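You operate a simulated robot arm through the tools that you are given. There is no shell and no other tool. Be economical: measure what you need, move in short steps, check, and stop when the job is done.

The job below is to be done with a simulated robot arm. You get a single attempt, and the scene is never put back.

## Task
Give the brown cup two shots of soup and snap on the brown lid.
Fine: slide back to the middle, cup back in its spot in the holder, no spill. Set down upright: what you pick out.

Only the result counts: the job must be done as asked and must still hold three seconds after the hand-in. Knocking over, shifting, dropping, spilling or breaking anything else fails it. Lids that push on must go on centred and level and be pressed home; caps that screw on are set level and turned clockwise until they are tight.

## Robot
A 6-joint arm with a two-finger parallel gripper, fixed in place. Base frame: the origin is at the foot of the arm, x ahead of it, y to its left, z up; the work surface is at about z = 0.85. Lengths are in m, angles in rad, forces in N, time in s.
With the tool pointing down near the work surface it reaches from about 0.26 to 0.68 m from the base axis. Its first joint turns from -1.152 to 1.152 rad. Payload 2.9 kg.
Tool frame: the origin (TCP) lies between the finger pads and is the grasp point; the fingertips stand 0.03 m ahead of it; z points along the fingers, y is the line along which they close. The gripper opens to 0.11 m. The fingers are 0.02 m wide and 0.01 m thick; the gripper's body (0.048 by 0.112 m) begins 0.055 m behind the TCP.
Orientation is that of the tool frame in the base frame, as a unit quaternion [x, y, z, w]. With the fingers straight down and closing along the base's y, the tool's x points along the base's -x, its y along +y and its z along -z.

## Interface
- The arm moves only by the tool send_rows. Its argument "increments" is a list of rows, each a list of 7 numbers: the opening, from 0 (shut) to 1 (fully open), then the shift along the base's x, y, z in units of 30 mm (1.0 is 30 mm), then the turn, a rotation vector about the base's x, y, z in units of 4 degrees (1.0 is 4 degrees). In form: [[claw, x, y, z, ax, ay, az], ...]. A call has 1 to 8 rows; each row shifts and turns the commanded pose from where the row before left it. A call with a number of a shift or a turn outside -1 to 1 is refused whole. Each row takes 0.2 s and may step no farther than 0.05 m and 0.15 rad from the row before; otherwise, or with a gripper value out of range, the whole call is refused. Where a pose cannot be reached the arm comes as near as it can. A force on the tool above 70 N (or 10 N above the force at the start of the call, whichever is more), or a blocked arm, ends the call early, and 0.2 s more pass. The fingers move at their own pace (about 0.108 m/s each) and stop on an object; they squeeze with about 22 N. The grip force told is the motor's: it shows also when the fingers shut on nothing. Time passes only in rows, and 0.2 s behind the last, so rows that do not move let the fingers close. The reply holds the time, the measured pose of the TCP, the force on the tool along the base axes, the opening and the grip force, in the units named above and with some noise, with the torque about the TCP (base axes, N m) and any sound that the robot's microphone picked up.
- Cameras (640 x 400 px; columns grow to the right, rows downward): "scene" is fixed at [0.0964, 0.4629, 1.3795]; the picture's right is [-0.42, -0.91, 0.00], its down [-0.56, 0.26, -0.78] and it looks along [0.71, -0.33, -0.62] (base axes); focal length 232 px, centre (320, 200). "wrist" rides on the gripper at [0.072, 0.017, -0.103] in the tool frame; the picture's right is [-0.23, 0.97, 0.00], its down [-0.76, -0.18, -0.62] and it looks along [-0.61, -0.14, 0.78] (tool axes); focal length 222 px, centre (320, 200). There is no depth. A picture from a camera that has moved, and an enlarged one, comes with that camera's place and axes in the base frame and with its lens.
- grab_frame(camera): a new picture of that camera. It takes no simulated time.
- zoom(camera, box): a new picture of the part [left, top, right, bottom] of that camera's present view, enlarged. It takes no simulated time.
- finish_job(): hands the job in; it is judged then, once.

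Work in short steps. Places have to be worked out from the pictures, the camera data and where the tool is seen: move nearer, look again, correct. Check each grasp and each placing, and mend what went wrong. You have 120 turns and 84 pictures in all, those below and enlarged ones among them. Open the gripper and draw the arm clear of the work before you hand the job in, unless the task says otherwise; then end with one line.

The tools are called after ">>>" as a command line: name --pt "numbers of a row" for each row, then --argument value for the rest, lists and objects as JSON in quotes. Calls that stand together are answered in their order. send_rows: Moves the arm, as the interface text tells. Its arguments: {"type":"object","properties":{"increments":{"type":"array","items":{"type":"array","items":{"type":"number"}}}},"required":["increments"]} The other tools are called the same way: grab_frame (camera) takes a picture; zoom (camera, box) takes an enlarged picture of a part of a camera's view; finish_job () hands the job in.

At the start:

```text
clock: 0.0
tool_pos: [0.4256, 0.1571, 1.2271]
ee_rot: [-0.001, 1.0, -0.001, 0.0]
ft_force: [-0.8, 0.4, 1.0]
torque: [0.01, -0.02, 0.02]
grip_width: 0.1101
finger_force: 0.1
```

scene: 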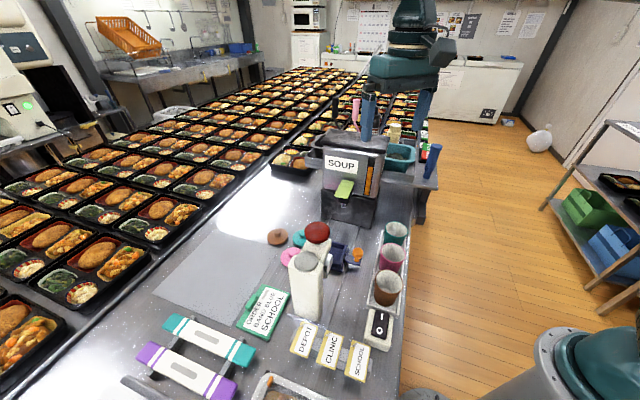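
wrist: 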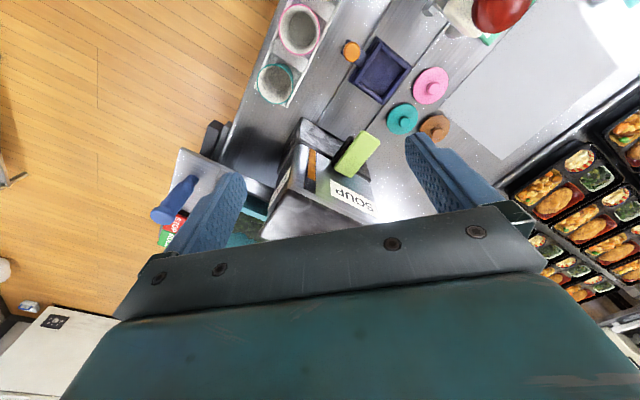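

I'll look closer at the work area first.

>>> zoom --camera "scene" --box '[260, 120, 450, 240]'

>>> zoom --camera "scene" --box '[230, 210, 420, 330]'

>>> zoom --camera "wrist" --box '[140, 0, 540, 250]'

>>> zoom --camera "scene" --box '[110, 280, 430, 400]'

```text
3.33 times, centred on (355, 180) of scene
camera zoom: at [0.0964, 0.4629, 1.3795], right [-0.42, -0.91, 0.0], down [-0.56, 0.26, -0.78], along [0.71, -0.33, -0.62], focal length 773 px, centre (203, 267)
```

zoom: 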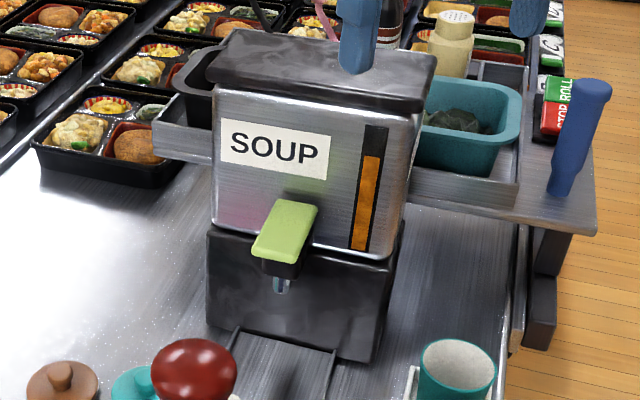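

```text
3.33 times, centred on (325, 270) of scene
camera zoom: at [0.0964, 0.4629, 1.3795], right [-0.42, -0.91, 0.0], down [-0.56, 0.26, -0.78], along [0.71, -0.33, -0.62], focal length 773 px, centre (303, -33)
```

zoom: 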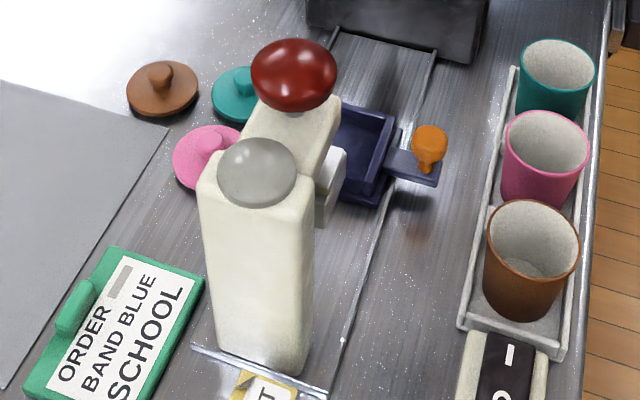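

```text
1.60 times, centred on (340, 125) of wrist
camera zoom: at [0.3521, 0.1753, 1.332], right [0.23, 0.97, 0.0], down [0.76, -0.18, 0.62], along [0.61, -0.14, -0.78], focal length 355 px, centre (288, 320)
```

zoom: 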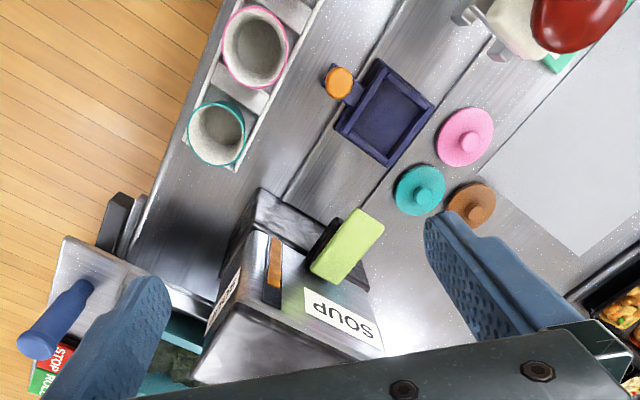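

```text
2.00 times, centred on (270, 340) of scene
camera zoom: at [0.0964, 0.4629, 1.3795], right [-0.42, -0.91, 0.0], down [-0.56, 0.26, -0.78], along [0.71, -0.33, -0.62], focal length 464 px, centre (420, -80)
```

zoom: 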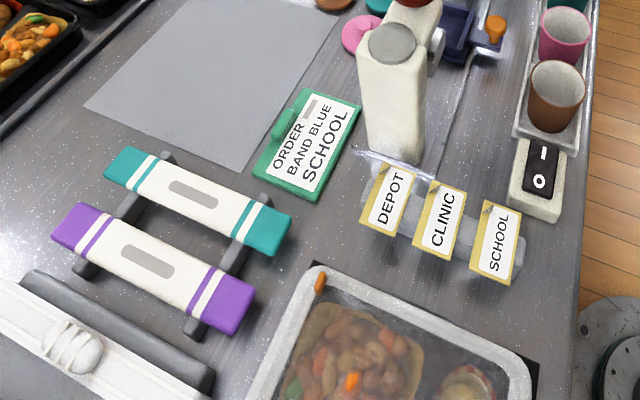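

The station is rotated about −45° in the base frame. The tray sits near (0.44, 0.265), the brown cup near (0.285, 0.21), the nozzle near (0.49, 0.215) and the press near (0.37, 0.34). I'll turn the gripper to match and look from above.

>>> send_rows --pt "1 -0.4 0.3 0 0 0 -1" --pt "1 -0.4 0.3 0 0 0 -1" --pt "1 -0.4 0.3 0 0 0 -1" --pt "1 -0.4 0.3 0 0 0 -1" --pt "1 -0.4 0.3 0 0 0 -1" --pt "1 -0.4 0.3 0 0 0 -1" --pt "1 -0.4 0.3 0 0 0 -1" --pt "1 -0.4 0.3 0 0 0 -1"

>>> send_rows --pt "1 0 0 0 0 0 -1" --pt "1 0 0 0 0 0 -1" --pt "1 0 0 0 0 0 -1" --pt "1 0 0 0 0 0 0"

>>> grab_frame --camera "wrist"

>>> zoom --camera "scene" --box '[340, 280, 420, 360]'

```text
clock: 1.8
tool_pos: [0.3274, 0.2293, 1.2284]
ee_rot: [0.276, 0.961, 0.0, 0.0]
ft_force: [0.1, 0.4, -0.8]
torque: [0.0, 0.03, 0.0]
grip_width: 0.1102
finger_force: 0.1
```

```text
clock: 2.8
tool_pos: [0.3282, 0.2313, 1.2293]
ee_rot: [0.375, 0.927, 0.0, 0.0]
ft_force: [0.0, 0.6, -0.1]
torque: [0.04, -0.03, -0.01]
grip_width: 0.1097
finger_force: 0.2
```

```text
77 pictures are left
camera wrist: at [0.2878, 0.2932, 1.3324], right [0.84, 0.54, 0.0], down [0.42, -0.66, 0.62], along [0.34, -0.52, -0.78], focal length 222 px, centre (320, 200)
```

wrist: 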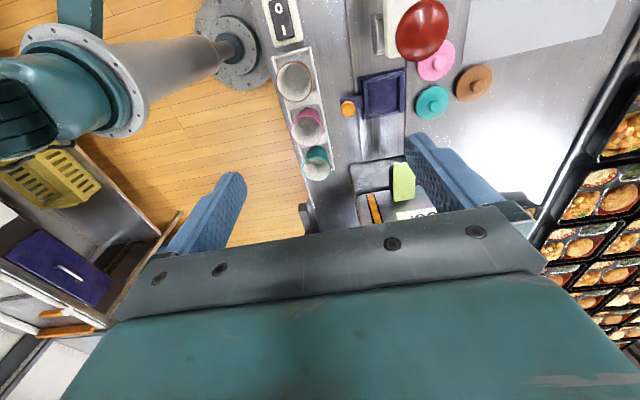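

```text
5.00 times, centred on (380, 320) of scene
camera zoom: at [0.0964, 0.4629, 1.3795], right [-0.42, -0.91, 0.0], down [-0.56, 0.26, -0.78], along [0.71, -0.33, -0.62], focal length 1160 px, centre (20, -400)
```

zoom: 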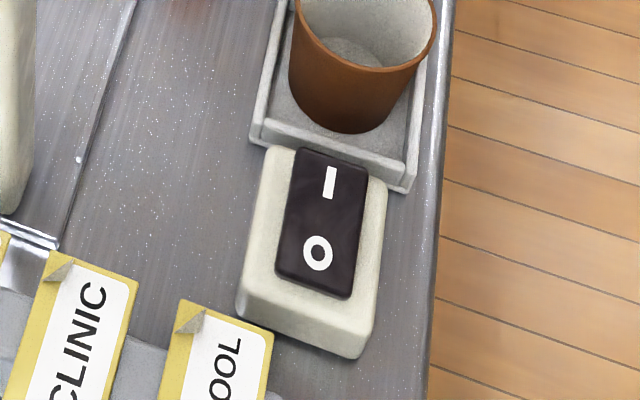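

>>> zoom --camera "wrist" --box '[260, 0, 500, 150]'

>>> zoom --camera "wrist" --box '[270, 120, 470, 245]'

```text
2.67 times, centred on (380, 75) of wrist
camera zoom: at [0.2878, 0.2932, 1.3324], right [0.84, 0.54, 0.0], down [0.42, -0.66, 0.62], along [0.34, -0.52, -0.78], focal length 592 px, centre (160, 533)
```

zoom: 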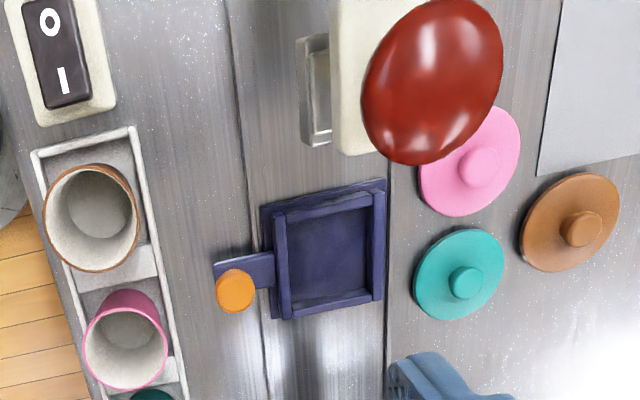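

```text
3.20 times, centred on (370, 182) of wrist
camera zoom: at [0.2878, 0.2932, 1.3324], right [0.84, 0.54, 0.0], down [0.42, -0.66, 0.62], along [0.34, -0.52, -0.78], focal length 711 px, centre (160, 256)
```

zoom: 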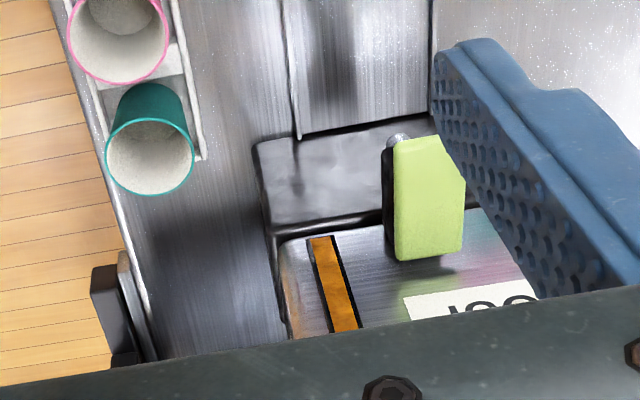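

Everything is localised well enough. The brown cup axis is about (0.293, 0.207) with its rim near z 0.93. I'll move above the cup and check.

>>> send_rows --pt "0.85 -0.3 -0.2 -0.9 0 0 -0.25" --pt "0.85 -0.3 -0.2 -0.9 0 0 0" --pt "0.85 -0.3 -0.2 -0.9 0 0 0" --pt "0.85 -0.27 -0.2 -0.9 0 0 0" --pt "0.85 0 0 -0.9 0 0 0" --pt "0.85 0 0 -0.9 0 0 0" --pt "0.85 0 0 -0.9 0 0 0" --pt "0.85 0 0 0 0 0 0"

>>> grab_frame --camera "wrist"

>>> zoom --camera "scene" --box '[300, 160, 460, 360]'

```text
clock: 4.6
tool_pos: [0.2929, 0.2041, 1.0392]
ee_rot: [0.383, 0.924, 0.0, 0.0]
ft_force: [0.7, 1.2, 0.2]
torque: [-0.01, 0.02, -0.02]
grip_width: 0.0935
finger_force: 0.0
```

```text
73 pictures are left
camera wrist: at [0.2531, 0.2685, 1.1431], right [0.85, 0.53, 0.0], down [0.41, -0.66, 0.62], along [0.33, -0.53, -0.78], focal length 222 px, centre (320, 200)
```

wrist: 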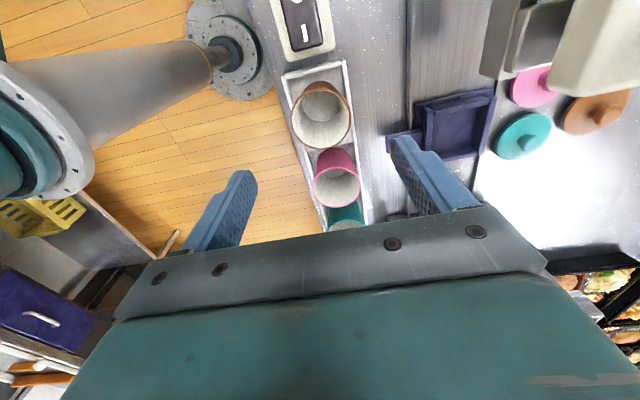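

```text
2.00 times, centred on (380, 260) of scene
camera zoom: at [0.0964, 0.4629, 1.3795], right [-0.42, -0.91, 0.0], down [-0.56, 0.26, -0.78], along [0.71, -0.33, -0.62], focal length 464 px, centre (200, 80)
```

zoom: 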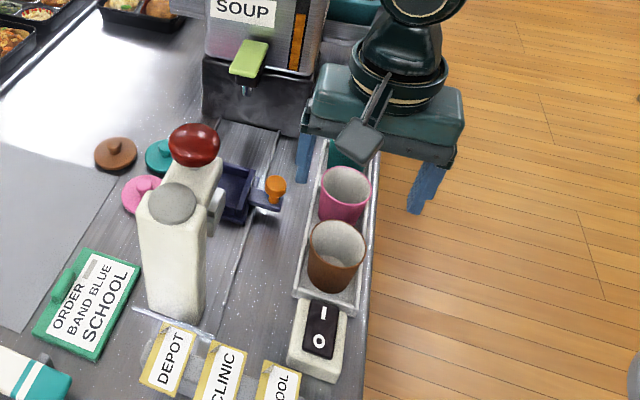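

The rim is measured at about (0.292, 0.209, 0.93). I'll descend around it.

>>> send_rows --pt "0.85 0 0.15 -0.9 0 0 0" --pt "0.85 0 0 -0.9 0 0 0" --pt "0.85 0 0 -0.9 0 0 0" --pt "0.85 0 0 -0.9 0 0 0" --pt "0.85 0 0 -0.7 0 0 0" --pt "0.85 0 0 0 0 0 0"

>>> zoom --camera "scene" --box '[340, 230, 440, 330]'

>>> grab_frame --camera "wrist"

```text
clock: 6.0
tool_pos: [0.2939, 0.2101, 0.9115]
ee_rot: [0.383, 0.924, 0.0, 0.0]
ft_force: [-0.7, 0.1, -0.4]
torque: [-0.04, -0.01, -0.01]
grip_width: 0.0936
finger_force: 0.1
```

```text
4.00 times, centred on (390, 280) of scene
camera zoom: at [0.0964, 0.4629, 1.3795], right [-0.42, -0.91, 0.0], down [-0.56, 0.26, -0.78], along [0.71, -0.33, -0.62], focal length 928 px, centre (40, -120)
```

zoom: 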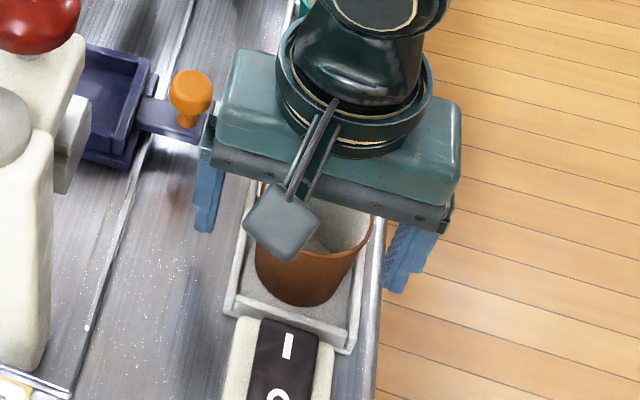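

```text
70 pictures are left
camera wrist: at [0.254, 0.2735, 1.0144], right [0.85, 0.53, 0.0], down [0.41, -0.66, 0.62], along [0.33, -0.53, -0.78], focal length 222 px, centre (320, 200)
```

wrist: 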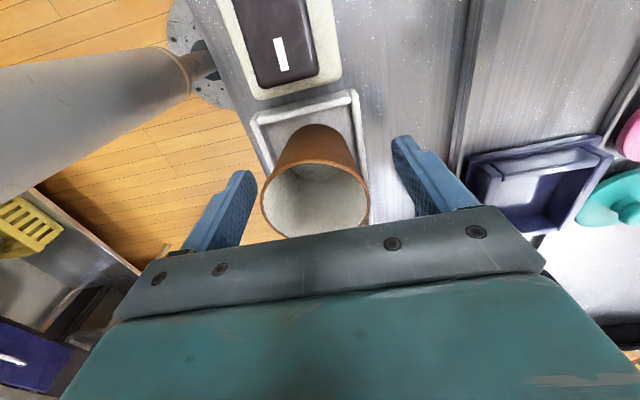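

The cup is centred within a few millimetres. I'll close on it, check the grip, then lift slightly.

>>> send_rows --pt "0.85 -0.1 0.08 -0.15 0 0 0" --pt "0.3 0 0 0 0 0 0" --pt "0.3 0 0 0 0 0 0" --pt "0.3 0 0 0 0 0 0"

>>> send_rows --pt "0.3 0 0 0.3 0 0 0" --pt "0.3 0 0 0.5 0 0 0" --pt "0.3 0 0 0.5 0 0 0" --pt "0.3 0 0 0.5 0 0 0" --pt "0.3 0 0 0 0 0 0"

>>> zoom --camera "scene" --box '[340, 210, 440, 330]'

>>> grab_frame --camera "wrist"

```text
clock: 7.0
tool_pos: [0.2909, 0.2126, 0.9051]
ee_rot: [0.383, 0.924, 0.0, 0.0]
ft_force: [-0.1, 1.2, 2.9]
torque: [0.04, 0.03, -0.03]
grip_width: 0.0583
finger_force: 21.8
```

```text
clock: 8.2
tool_pos: [0.2915, 0.2127, 0.9591]
ee_rot: [0.383, 0.924, 0.0, 0.0]
ft_force: [0.0, 0.6, 0.5]
torque: [0.01, 0.02, 0.01]
grip_width: 0.0581
finger_force: 22.4
```

```text
3.33 times, centred on (390, 270) of scene
camera zoom: at [0.0964, 0.4629, 1.3795], right [-0.42, -0.91, 0.0], down [-0.56, 0.26, -0.78], along [0.71, -0.33, -0.62], focal length 773 px, centre (87, -33)
```

zoom: 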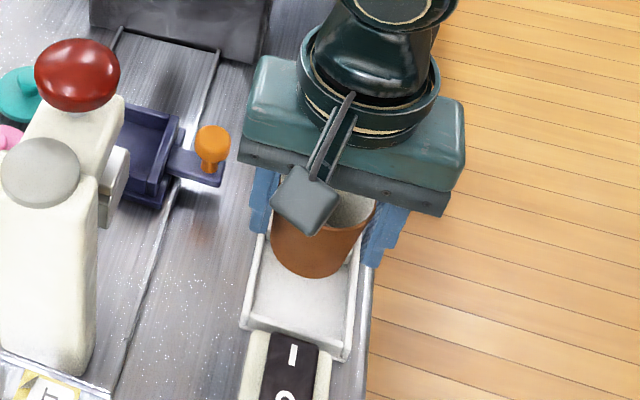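

```text
68 pictures are left
camera wrist: at [0.2508, 0.2761, 1.0632], right [0.85, 0.53, 0.0], down [0.41, -0.66, 0.62], along [0.33, -0.53, -0.78], focal length 222 px, centre (320, 200)
```

wrist: 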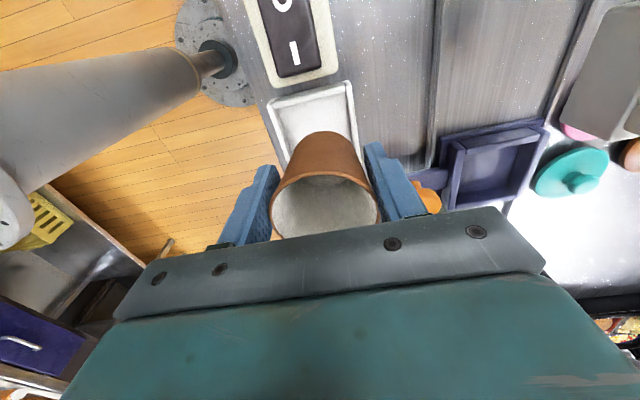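

The cup is held and its home spot is TCP (0.291, 0.2126, 0.905). The camera would come too close to the press at this yaw, so I'll turn the tool +90° on the way to the slide.

>>> send_rows --pt "0.3 0 0 0.7 0 0 1" --pt "0.3 0.4 -0.05 0.5 0 0 1" --pt "0.3 0.4 -0.05 0.3 0 0 1" --pt "0.3 0.4 -0.05 0 0 0 1" --pt "0.3 0.4 -0.05 0 0 0 1" --pt "0.3 0.4 -0.05 0 0 0 1" --pt "0.3 0.4 -0.05 0 0 0 1" --pt "0.3 0.4 -0.05 0 0 0 1"

>>> send_rows --pt "0.3 0 0 0 0 0 1" --pt "0.3 0 0 0 0 0 1" --pt "0.3 0 0 0 0 0 1" --pt "0.3 0 0 0 0 0 1" --pt "0.3 0 0 0 0 0 1" --pt "0.3 0 0 0 0 0 1" --pt "0.3 0 0 0 0 0 1" --pt "0.3 0 0 0 0 0 1"

>>> send_rows --pt "0.3 0 0 0 0 0 1" --pt "0.3 0 0 0 0 0 1" --pt "0.3 0 0 0 0 0 1" --pt "0.3 0 0 0 0 0 1" --pt "0.3 0 0 0 0 0 1" --pt "0.3 0 0 0 0 0 1" --pt "0.3 0 0 0 0 0 0.5" --pt "0.3 0 0 0 0 0 0"

>>> grab_frame --camera "wrist"

```text
clock: 10.0
tool_pos: [0.3744, 0.201, 1.0055]
ee_rot: [0.112, 0.994, 0.0, 0.001]
ft_force: [0.5, -0.6, -0.1]
torque: [0.0, 0.02, 0.0]
grip_width: 0.057
finger_force: 22.6
```

```text
clock: 11.8
tool_pos: [0.3746, 0.2018, 1.0058]
ee_rot: [-0.166, 0.986, 0.0, 0.0]
ft_force: [1.0, -0.2, -0.3]
torque: [-0.01, -0.03, 0.02]
grip_width: 0.0564
finger_force: 21.6
```

```text
clock: 13.6
tool_pos: [0.3749, 0.2005, 1.0048]
ee_rot: [-0.383, 0.924, 0.0, 0.0]
ft_force: [1.2, 0.2, 0.7]
torque: [0.0, 0.01, -0.02]
grip_width: 0.0562
finger_force: 22.0
```

```text
67 pictures are left
camera wrist: at [0.3112, 0.1633, 1.1086], right [-0.53, 0.85, 0.0], down [0.66, 0.41, 0.62], along [0.53, 0.33, -0.78], focal length 222 px, centre (320, 200)
```

wrist: 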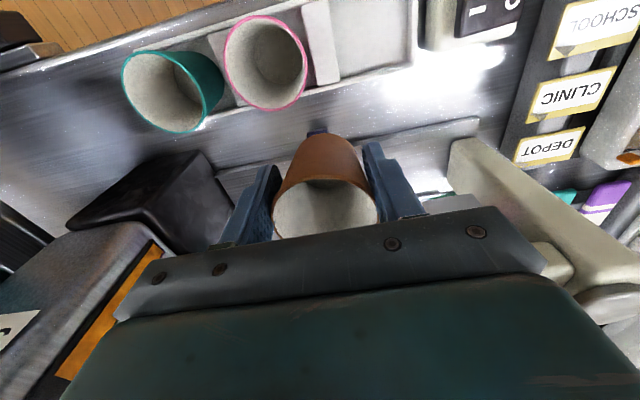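

Next I move over the tray centre (0.446, 0.268) and check from the scene camera.

>>> send_rows --pt "0.3 0.48 0.45 0 0 0 0" --pt "0.3 0.48 0.45 0 0 0 0" --pt "0.3 0.48 0.45 0 0 0 0" --pt "0.3 0.48 0.45 0 0 0 0" --pt "0.3 0.45 0.45 -0.3 0 0 0" --pt "0.3 0 0 -0.5 0 0 0" --pt "0.3 0 0 0 0 0 0"

>>> zoom --camera "scene" --box '[280, 170, 400, 290]'

>>> grab_frame --camera "wrist"

```text
clock: 15.2
tool_pos: [0.4448, 0.2711, 0.982]
ee_rot: [-0.383, 0.924, 0.0, -0.001]
ft_force: [0.2, 0.4, -0.7]
torque: [0.0, 0.02, 0.02]
grip_width: 0.0557
finger_force: 22.4
```

```text
3.33 times, centred on (340, 230) of scene
camera zoom: at [0.0964, 0.4629, 1.3795], right [-0.42, -0.91, 0.0], down [-0.56, 0.26, -0.78], along [0.71, -0.33, -0.62], focal length 773 px, centre (253, 100)
```

zoom: 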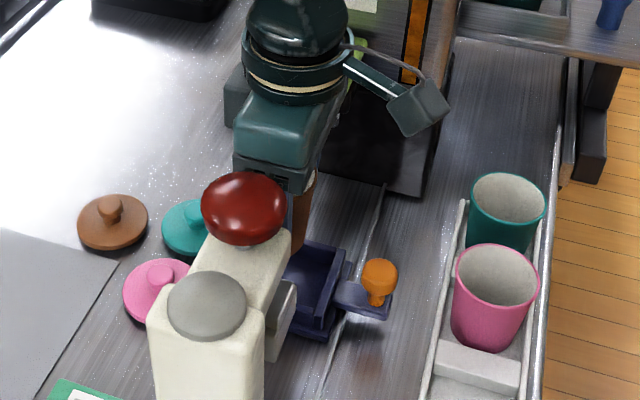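

```text
65 pictures are left
camera wrist: at [0.381, 0.2321, 1.0846], right [-0.53, 0.85, 0.0], down [0.66, 0.41, 0.62], along [0.53, 0.33, -0.78], focal length 222 px, centre (320, 200)
```

wrist: 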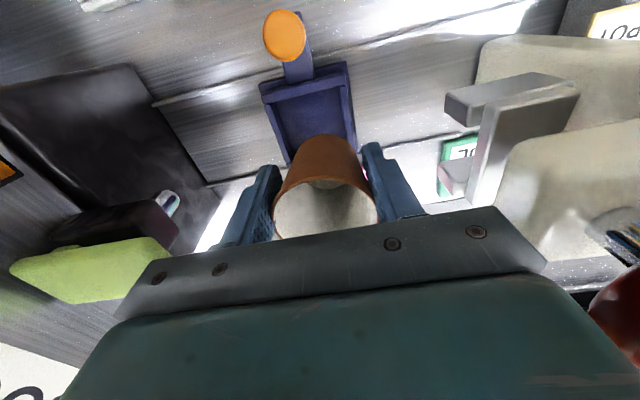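

The tray recess centre is close to the TCP, only a 3 mm shift along s away. I'll descend slowly and watch the force.

>>> send_rows --pt "0.3 0.08 -0.08 -0.5 0 0 0" --pt "0.3 0 0 -0.5 0 0 0" --pt "0.3 0 0 -0.4 0 0 0" --pt "0.3 0 0 -0.2 0 0 0" --pt "0.3 0 0 0 0 0 0"

>>> grab_frame --camera "wrist"

```text
clock: 16.4
tool_pos: [0.4489, 0.2674, 0.9323]
ee_rot: [-0.383, 0.924, 0.001, 0.003]
ft_force: [-5.3, -3.9, 20.4]
torque: [0.2, -0.29, 0.04]
grip_width: 0.0549
finger_force: 21.5
```

```text
64 pictures are left
camera wrist: at [0.385, 0.2289, 1.0372], right [-0.53, 0.85, 0.0], down [0.66, 0.41, 0.63], along [0.53, 0.33, -0.78], focal length 222 px, centre (320, 200)
```

wrist: 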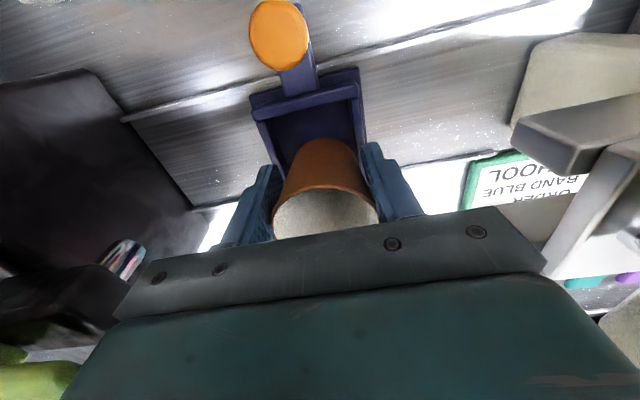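

The reaction torque puts the contact on the +n side, so the cup base is catching the far tray wall because the cup sits a bit forward in the grip. I'll zoom in to judge the tilt.

>>> send_rows --pt "0.3 0 0 0.3 0 0 0" --pt "0.3 0 0 0.2 0 0 0" --pt "0.3 0 0 0 0 0 0"

>>> zoom --camera "wrist" --box '[220, 60, 420, 260]'

>>> zoom --camera "scene" --box '[300, 200, 380, 280]'

```text
clock: 17.2
tool_pos: [0.4471, 0.2672, 0.9489]
ee_rot: [-0.383, 0.924, 0.001, 0.0]
ft_force: [-0.4, -0.8, 0.1]
torque: [-0.03, -0.01, 0.01]
grip_width: 0.0543
finger_force: 22.1
```

```text
2.00 times, centred on (320, 160) of wrist
camera zoom: at [0.3844, 0.2292, 1.0511], right [-0.53, 0.85, 0.0], down [0.66, 0.41, 0.62], along [0.53, 0.33, -0.78], focal length 444 px, centre (320, 280)
```

zoom: 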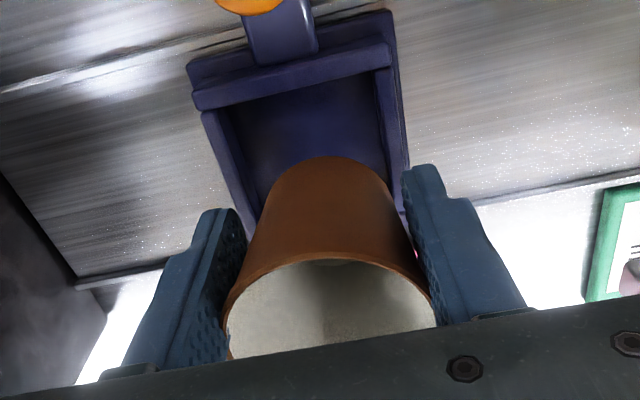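

```text
5.00 times, centred on (340, 240) of scene
camera zoom: at [0.0964, 0.4629, 1.3795], right [-0.42, -0.91, 0.0], down [-0.56, 0.26, -0.78], along [0.71, -0.33, -0.62], focal length 1160 px, centre (220, 0)
```

zoom: 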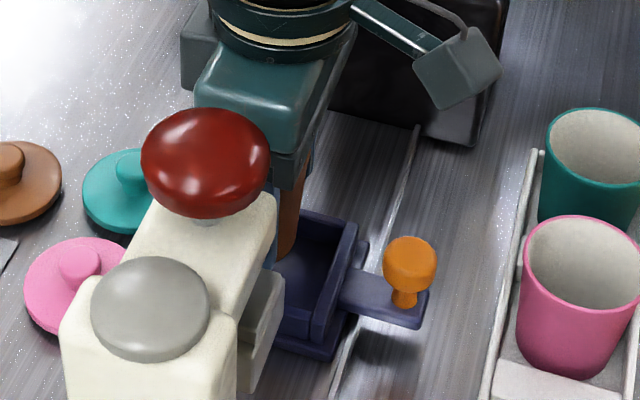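

The cup has crept about 11 mm forward in the grip but is upright. I'll shift the tool 9 mm toward −n to compensate and lower again.

>>> send_rows --pt "0.3 -0.21 -0.21 0 0 0 0" --pt "0.3 0 0 -0.4 0 0 0" --pt "0.3 0 0 -0.3 0 0 0" --pt "0.3 0 0 -0.2 0 0 0" --pt "0.3 0 0 0 0 0 0"

```text
clock: 18.4
tool_pos: [0.4426, 0.2613, 0.919]
ee_rot: [-0.383, 0.924, 0.001, 0.001]
ft_force: [-1.1, -2.1, 11.3]
torque: [0.17, -0.31, -0.04]
grip_width: 0.0516
finger_force: 22.1
```

>>> zoom --camera "wrist" --box '[220, 60, 420, 260]'

>>> zoom --camera "scene" --box '[300, 200, 380, 280]'

```text
2.00 times, centred on (320, 160) of wrist
camera zoom: at [0.3785, 0.2233, 1.0232], right [-0.53, 0.85, 0.0], down [0.66, 0.41, 0.62], along [0.53, 0.33, -0.78], focal length 444 px, centre (320, 280)
```

zoom: 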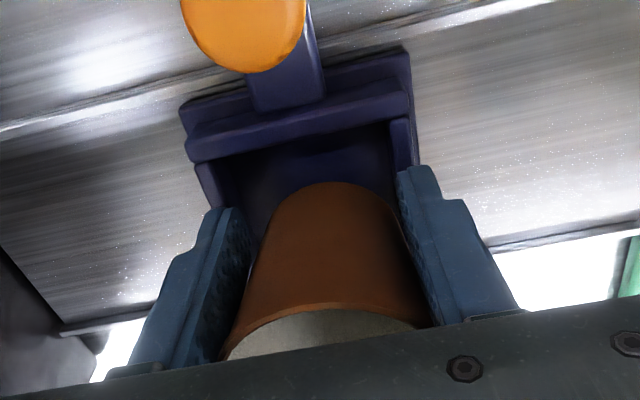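

```text
5.00 times, centred on (340, 240) of scene
camera zoom: at [0.0962, 0.4628, 1.3796], right [-0.42, -0.91, 0.0], down [-0.56, 0.26, -0.78], along [0.71, -0.33, -0.62], focal length 1160 px, centre (220, 0)
```

zoom: 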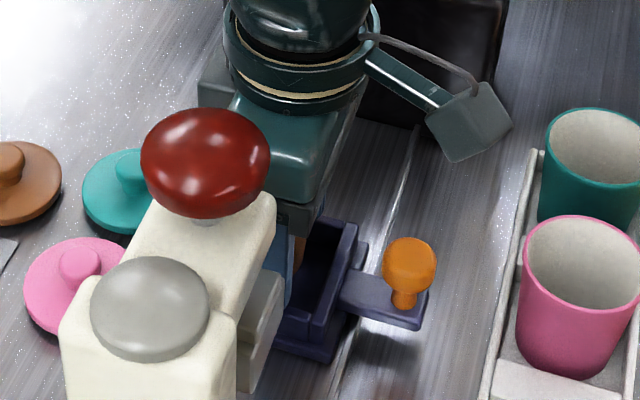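

The cup crept further forward when it touched the wall. I'll lift 10 mm, shift 12 mm toward −n and lower gently.

>>> send_rows --pt "0.3 0 0 0.35 0 0 0" --pt "0.3 -0.28 -0.28 0 0 0 0" --pt "0.3 0 0 0 0 0 0"

>>> zoom --camera "wrist" --box '[220, 60, 420, 260]'

```text
clock: 19.2
tool_pos: [0.4348, 0.2536, 0.9306]
ee_rot: [-0.383, 0.924, -0.001, 0.0]
ft_force: [1.4, 0.3, -0.5]
torque: [-0.01, -0.02, 0.03]
grip_width: 0.0513
finger_force: 21.7
```

```text
2.00 times, centred on (320, 160) of wrist
camera zoom: at [0.3707, 0.215, 1.0344], right [-0.53, 0.85, 0.0], down [0.66, 0.41, 0.62], along [0.53, 0.33, -0.78], focal length 444 px, centre (320, 280)
```

zoom: 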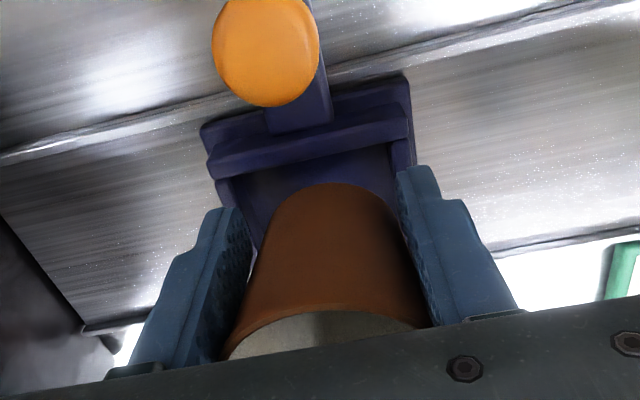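

The cup base now lines up with the recess, roughly 3 mm inside the near wall. Lowering in small steps.

>>> send_rows --pt "0.3 0 0 -0.3 0 0 0" --pt "0.3 0 0 -0.25 0 0 0" --pt "0.3 0 0 0 0 0 0"

>>> zoom --camera "wrist" --box '[220, 60, 420, 260]'

```text
clock: 20.0
tool_pos: [0.4337, 0.2523, 0.9163]
ee_rot: [-0.383, 0.924, 0.0, 0.001]
ft_force: [-5.0, -3.9, 20.4]
torque: [0.02, 0.57, 0.11]
grip_width: 0.051
finger_force: 22.2
```

```text
2.00 times, centred on (320, 160) of wrist
camera zoom: at [0.3703, 0.214, 1.0198], right [-0.53, 0.85, 0.0], down [0.66, 0.41, 0.62], along [0.53, 0.33, -0.78], focal length 444 px, centre (320, 280)
```

zoom: 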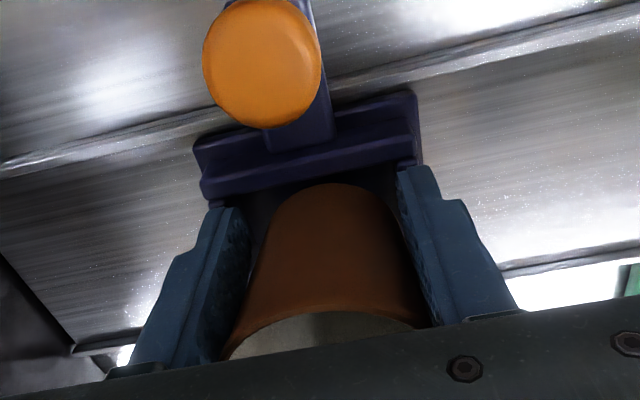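

The −s fingertip is touching the tray wall top (z≈0.886), so the cup is within a few millimetres of the floor. I'll lift 2 mm and release.

>>> send_rows --pt "0.3 0 0 0.08 0 0 0" --pt "0.55 0 0 0 0 0 0" --pt "0.75 0 0 0 0 0 0" --pt "0.75 0 0 0 0 0 0"

>>> zoom --camera "wrist" --box '[220, 60, 420, 260]'

```text
clock: 21.0
tool_pos: [0.433, 0.253, 0.9168]
ee_rot: [-0.382, 0.924, 0.0, 0.001]
ft_force: [-0.5, -0.3, 0.3]
torque: [-0.01, -0.03, 0.0]
grip_width: 0.0827
finger_force: 0.1
```

```text
2.00 times, centred on (320, 160) of wrist
camera zoom: at [0.3701, 0.2137, 1.0212], right [-0.53, 0.85, 0.0], down [0.66, 0.41, 0.62], along [0.53, 0.33, -0.78], focal length 444 px, centre (320, 280)
```

zoom: 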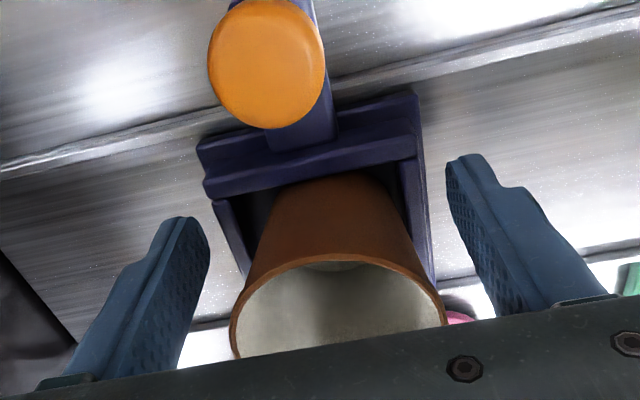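

The cup dropped into the recess. Raising to inspect it.

>>> send_rows --pt "0.85 0 0 0.8 0 0 0" --pt "0.85 0 0 0.9 0 0 0" --pt "0.85 0 0 0.9 0 0 0" --pt "0.85 -0.5 -0.5 0.9 0 0 0" --pt "0.85 -0.5 -0.5 0.9 0 0 0" --pt "0.85 -0.5 -0.5 0 0 0 0" --pt "0.85 -0.3 -0.3 0 0 0 0" --pt "0.85 0 0 0 0 0 0"

>>> grab_frame --camera "wrist"

>>> zoom --camera "scene" --box '[270, 160, 400, 290]'

```text
clock: 22.8
tool_pos: [0.3803, 0.1976, 1.0498]
ee_rot: [-0.382, 0.924, 0.0, -0.001]
ft_force: [0.1, -0.4, 0.0]
torque: [0.04, -0.01, -0.04]
grip_width: 0.0935
finger_force: 0.1
```

```text
56 pictures are left
camera wrist: at [0.3165, 0.1595, 1.153], right [-0.53, 0.85, 0.0], down [0.66, 0.41, 0.62], along [0.53, 0.33, -0.78], focal length 222 px, centre (320, 200)
```

wrist: 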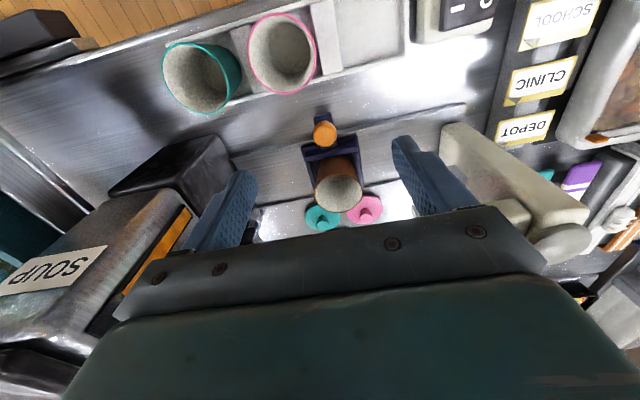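

```text
3.08 times, centred on (335, 225) of scene
camera zoom: at [0.0964, 0.4629, 1.3795], right [-0.42, -0.91, 0.0], down [-0.56, 0.26, -0.78], along [0.71, -0.33, -0.62], focal length 714 px, centre (274, 123)
```

zoom: 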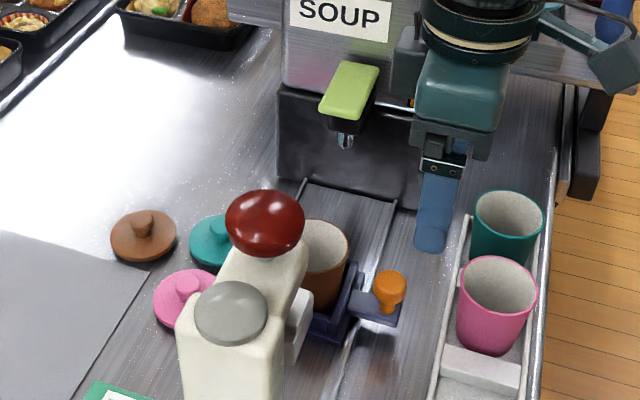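

The cup stands upright in the tray at about (0.44, 0.263). Next I'll push the slide toward the dispenser with shut fingers on the −s side of the orange knob (knob near (0.397, 0.215), top 0.915).

>>> send_rows --pt "0 -0.08 0.65 0 0 0 0" --pt "0 -0.07 0.65 0 0 0 0" --pt "0 0 0 -0.9 0 0 0" --pt "0 0 0 -0.9 0 0 0" --pt "0 0 0 -0.9 0 0 0" --pt "0 0 0 -0.9 0 0 0" --pt "0 0 0 -0.6 0 0 0" --pt "0 0 0 0 0 0 0"

>>> grab_frame --camera "wrist"

>>> zoom --camera "scene" --box '[300, 170, 420, 290]'

```text
clock: 24.6
tool_pos: [0.375, 0.2397, 0.9244]
ee_rot: [-0.383, 0.924, -0.001, 0.001]
ft_force: [-0.3, -0.3, 0.1]
torque: [0.0, 0.01, -0.02]
grip_width: 0.0
finger_force: 22.9
```

```text
54 pictures are left
camera wrist: at [0.3114, 0.2008, 1.028], right [-0.53, 0.85, 0.0], down [0.66, 0.41, 0.62], along [0.53, 0.33, -0.78], focal length 222 px, centre (320, 200)
```

wrist: 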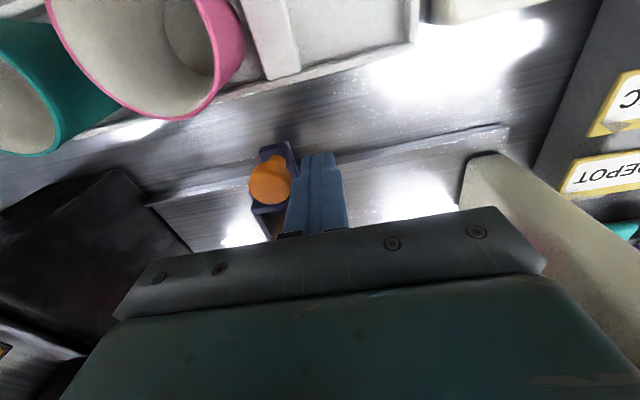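

```text
3.33 times, centred on (360, 230) of scene
camera zoom: at [0.0964, 0.4629, 1.3795], right [-0.42, -0.91, 0.0], down [-0.56, 0.26, -0.78], along [0.71, -0.33, -0.62], focal length 773 px, centre (187, 100)
```

zoom: 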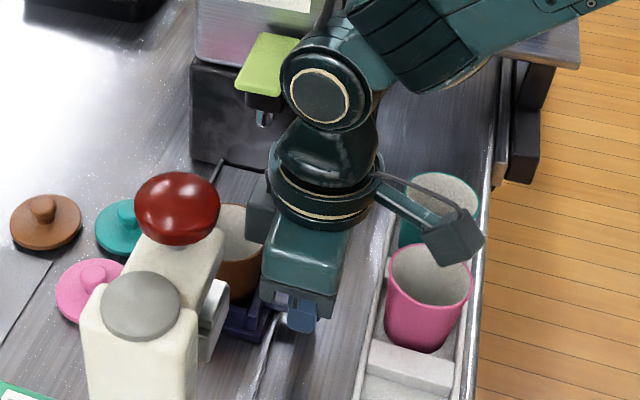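

The fingers are snug beside the knob. Pushing the slide toward the dispenser.

>>> send_rows --pt "0 0.25 -0.25 0 0 0 0" --pt "0 0.25 -0.25 0 0 0 0" --pt "0 0.25 -0.25 0 0 0 0" --pt "0 0.25 -0.25 0 0 0 0" --pt "0 0.25 -0.25 0 0 0 0" --pt "0 0.25 -0.25 0 0 0 0" --pt "0 0 0 0 0 0 0"

>>> zoom --camera "scene" --box '[300, 150, 420, 270]'

```text
clock: 26.2
tool_pos: [0.4201, 0.1938, 0.9234]
ee_rot: [-0.382, 0.924, 0.0, 0.0]
ft_force: [0.4, 0.9, 0.5]
torque: [0.03, 0.0, -0.02]
grip_width: 0.0001
finger_force: 21.4
```

```text
3.33 times, centred on (360, 210) of scene
camera zoom: at [0.0964, 0.4629, 1.3795], right [-0.42, -0.91, 0.0], down [-0.56, 0.26, -0.78], along [0.71, -0.33, -0.62], focal length 773 px, centre (187, 167)
```

zoom: 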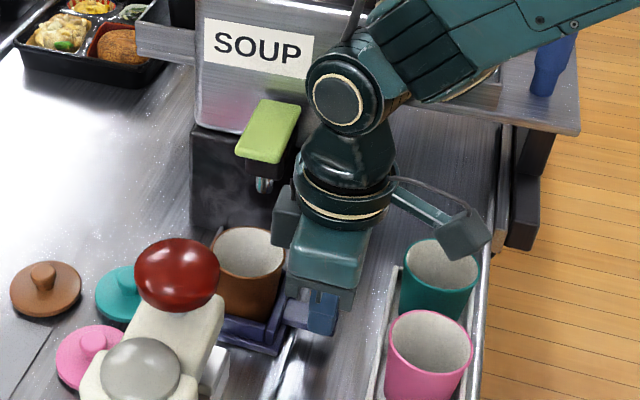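

The slide moves freely. I continue until the stop.

>>> send_rows --pt "0 0.2 -0.2 0 0 0 0" --pt "0 0.2 -0.2 0 0 0 0" --pt "0 0.2 -0.2 0 0 0 0" --pt "0 0.2 -0.2 0 0 0 0" --pt "0 0 0 0 0 0 0"

>>> zoom --camera "scene" --box '[300, 150, 420, 270]'

```text
clock: 27.4
tool_pos: [0.4448, 0.1681, 0.9228]
ee_rot: [-0.383, 0.924, 0.0, 0.001]
ft_force: [-1.0, 0.4, 0.8]
torque: [-0.02, 0.02, 0.02]
grip_width: 0.0002
finger_force: 21.9
```

```text
3.33 times, centred on (360, 210) of scene
camera zoom: at [0.0964, 0.4629, 1.3795], right [-0.42, -0.91, 0.0], down [-0.56, 0.26, -0.78], along [0.71, -0.33, -0.62], focal length 773 px, centre (187, 167)
```

zoom: 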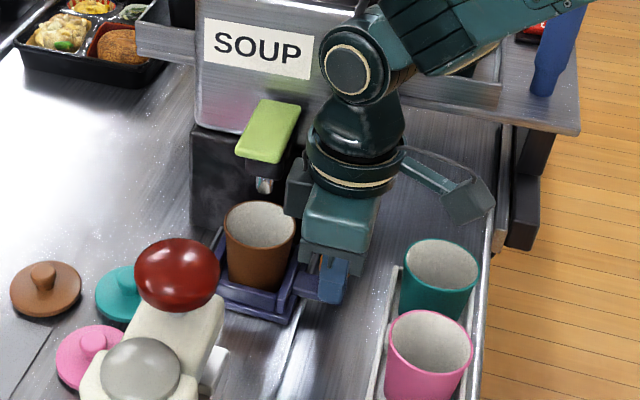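

The cup looks nearly under the nozzle. I'll nudge on to find the end stop.

>>> send_rows --pt "0 0.07 -0.07 0 0 0 0" --pt "0 0.07 -0.07 0 0 0 0" --pt "0 0 0 0 0 0 0"

>>> grab_frame --camera "wrist"

>>> zoom --camera "scene" --box '[320, 170, 390, 240]'

```text
clock: 28.2
tool_pos: [0.4487, 0.1635, 0.9227]
ee_rot: [-0.382, 0.924, 0.0, 0.0]
ft_force: [-0.4, 0.3, -0.8]
torque: [-0.01, 0.0, 0.01]
grip_width: 0.0002
finger_force: 22.3
```

```text
50 pictures are left
camera wrist: at [0.3847, 0.1257, 1.0266], right [-0.53, 0.85, 0.0], down [0.66, 0.41, 0.62], along [0.53, 0.33, -0.78], focal length 222 px, centre (320, 200)
```

wrist: 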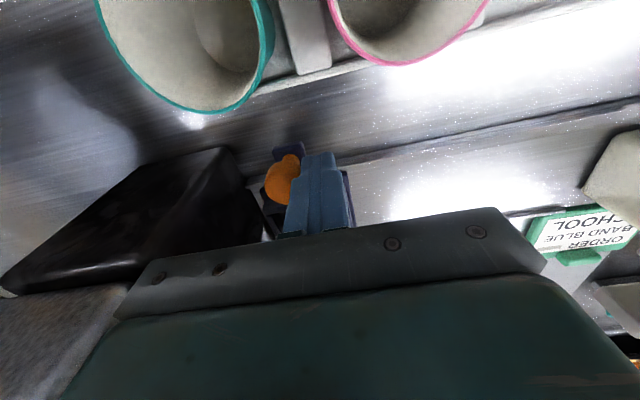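

```text
5.71 times, centred on (355, 205) of scene
camera zoom: at [0.0964, 0.4629, 1.3795], right [-0.42, -0.91, 0.0], down [-0.56, 0.26, -0.78], along [0.71, -0.33, -0.62], focal length 1326 px, centre (120, 171)
```

zoom: 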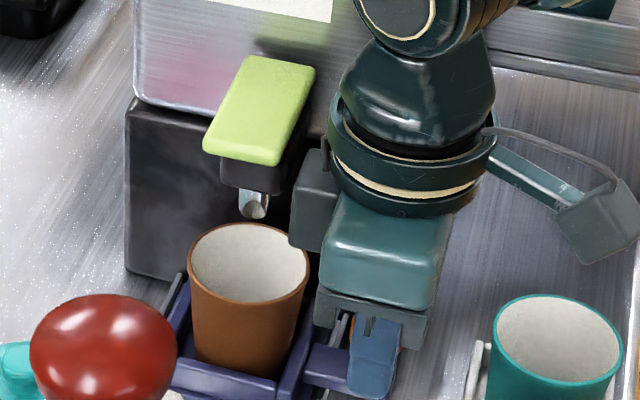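

No stop yet, and the nozzle looks slightly further on. I'll keep nudging, watching the force.

>>> send_rows --pt "0 0.07 -0.07 0 0 0 0" --pt "0 0.07 -0.07 0 0 0 0" --pt "0 0.07 -0.07 0 0 0 0" --pt "0 0 0 0 0 0 0"

>>> zoom --camera "scene" --box '[320, 170, 390, 240]'

```text
clock: 29.2
tool_pos: [0.455, 0.1585, 0.9237]
ee_rot: [-0.383, 0.924, 0.001, 0.0]
ft_force: [-0.5, -0.3, 0.4]
torque: [0.01, 0.0, 0.03]
grip_width: 0.0
finger_force: 21.9
```

```text
5.71 times, centred on (355, 205) of scene
camera zoom: at [0.0964, 0.4629, 1.3795], right [-0.42, -0.91, 0.0], down [-0.56, 0.26, -0.78], along [0.71, -0.33, -0.62], focal length 1326 px, centre (120, 171)
```

zoom: 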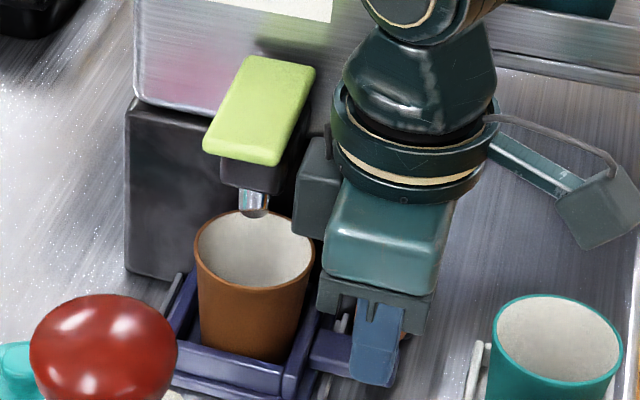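

>>> send_rows --pt "0 0.07 -0.07 0 0 0 0" --pt "0 0.07 -0.07 0 0 0 0" --pt "0 0 0 0 0 0 0"

>>> zoom --camera "scene" --box '[320, 170, 390, 240]'

```text
clock: 30.0
tool_pos: [0.4569, 0.1566, 0.9238]
ee_rot: [-0.386, 0.922, 0.001, -0.002]
ft_force: [-18.0, 18.3, 4.3]
torque: [0.36, 0.35, 0.03]
grip_width: 0.0001
finger_force: 21.9
```

```text
5.71 times, centred on (355, 205) of scene
camera zoom: at [0.0959, 0.4634, 1.3794], right [-0.42, -0.91, 0.0], down [-0.56, 0.26, -0.78], along [0.71, -0.33, -0.62], focal length 1326 px, centre (120, 171)
```

zoom: 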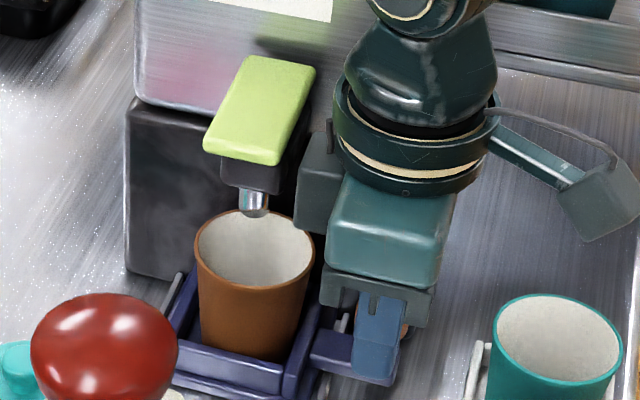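

The end stop is found (25 N), with the cup aligned under the nozzle. I'll back off, rise and turn the tool −90° so the body stays clear of the dispenser.

>>> send_rows --pt "0 -0.3 0.3 0 0 0 0" --pt "0 -0.3 0.3 0.9 0 0 -1" --pt "0 0 0 0.9 0 0 -1" --pt "0 0 0 0.9 0 0 -1" --pt "0 0 0 0.9 0 0 -1" --pt "0 0 0 0.9 0 0 -1" --pt "0 0 0 0.9 0 0 -1" --pt "0 0 0 0.6 0 0 -1"

>>> send_rows --pt "0 0 0 0 0 0 -1" --pt "0 0 0 0 0 0 -1" --pt "0 0 0 0 0 0 -1" --pt "0 0 0 0 0 0 -1" --pt "0 0 0 0 0 0 -1" --pt "0 0 0 0 0 0 -1" --pt "0 0 0 0 0 0 -1" --pt "0 0 0 0 0 0 -1"

>>> send_rows --pt "0 0 0 0 0 0 -1" --pt "0 0 0 0 0 0 -1" --pt "0 0 0 0 0 0 -1" --pt "0 0 0 0 0 0 -1" --pt "0 0 0 0 0 0 -1" --pt "0 0 0 0 0 0 -1" --pt "0 0 0 0 0 0 -1" --pt "0 0 0 0 0 0 -0.5"

>>> grab_frame --camera "wrist"

>>> grab_frame --camera "scene"

```text
clock: 31.8
tool_pos: [0.4408, 0.1701, 1.1049]
ee_rot: [-0.147, 0.989, 0.0, 0.0]
ft_force: [0.6, 0.2, -0.2]
torque: [-0.01, -0.04, -0.01]
grip_width: 0.0
finger_force: 22.6
```

```text
clock: 33.6
tool_pos: [0.4421, 0.1711, 1.104]
ee_rot: [0.131, 0.991, 0.0, -0.001]
ft_force: [0.0, 0.2, 1.1]
torque: [-0.03, 0.0, 0.03]
grip_width: 0.0
finger_force: 22.1
```

```text
clock: 35.4
tool_pos: [0.4408, 0.1715, 1.1027]
ee_rot: [0.384, 0.923, 0.0, 0.0]
ft_force: [0.2, -0.1, -1.1]
torque: [0.04, 0.0, -0.01]
grip_width: 0.0001
finger_force: 22.3
```

```text
46 pictures are left
camera wrist: at [0.4012, 0.2348, 1.2068], right [0.85, 0.53, 0.0], down [0.41, -0.66, 0.62], along [0.33, -0.53, -0.78], focal length 222 px, centre (320, 200)
```

wrist: 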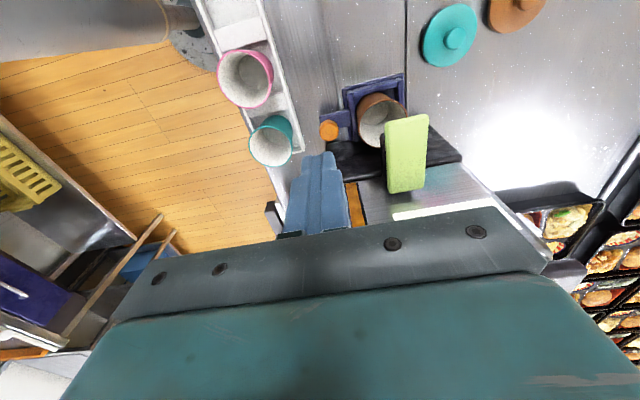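

```text
45 pictures are left
```

scene: 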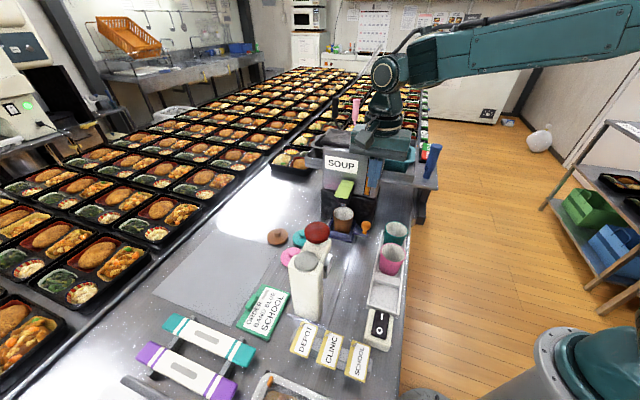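

The lever's front edge is at s≈0.196, so I'll press at (0.509, 0.209). Moving above it, then down to just short of contact.

>>> send_rows --pt "0 0.45 0.25 0 0 0 0" --pt "0 0.45 0.25 0 0 0 0" --pt "0 0.45 0.25 0 0 0 0" --pt "0 0.45 0.25 0 0 0 0" --pt "0 0.46 0.25 0 0 0 0" --pt "0 0 0 -0.7 0 0 0" --pt "0 0 0 -0.7 0 0 0" --pt "0 0 0 0 0 0 0"

>>> zoom --camera "scene" --box '[310, 150, 390, 230]'

```text
clock: 37.2
tool_pos: [0.5071, 0.2099, 1.0624]
ee_rot: [0.383, 0.924, 0.0, 0.0]
ft_force: [-0.9, -0.9, -0.6]
torque: [0.0, -0.01, -0.01]
grip_width: 0.0
finger_force: 21.8
```

```text
5.00 times, centred on (350, 190) of scene
camera zoom: at [0.0964, 0.4629, 1.3795], right [-0.42, -0.91, 0.0], down [-0.56, 0.26, -0.78], along [0.71, -0.33, -0.62], focal length 1160 px, centre (170, 250)
```

zoom: 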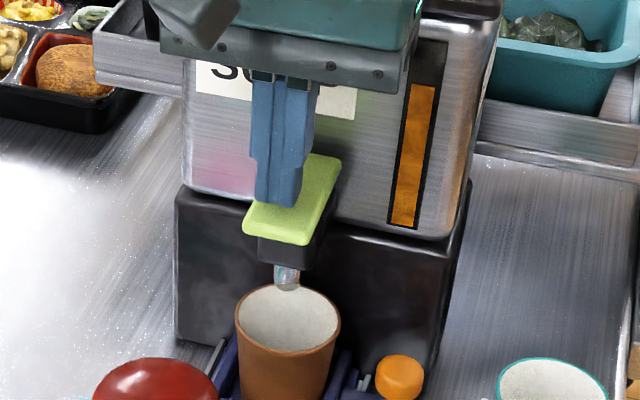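

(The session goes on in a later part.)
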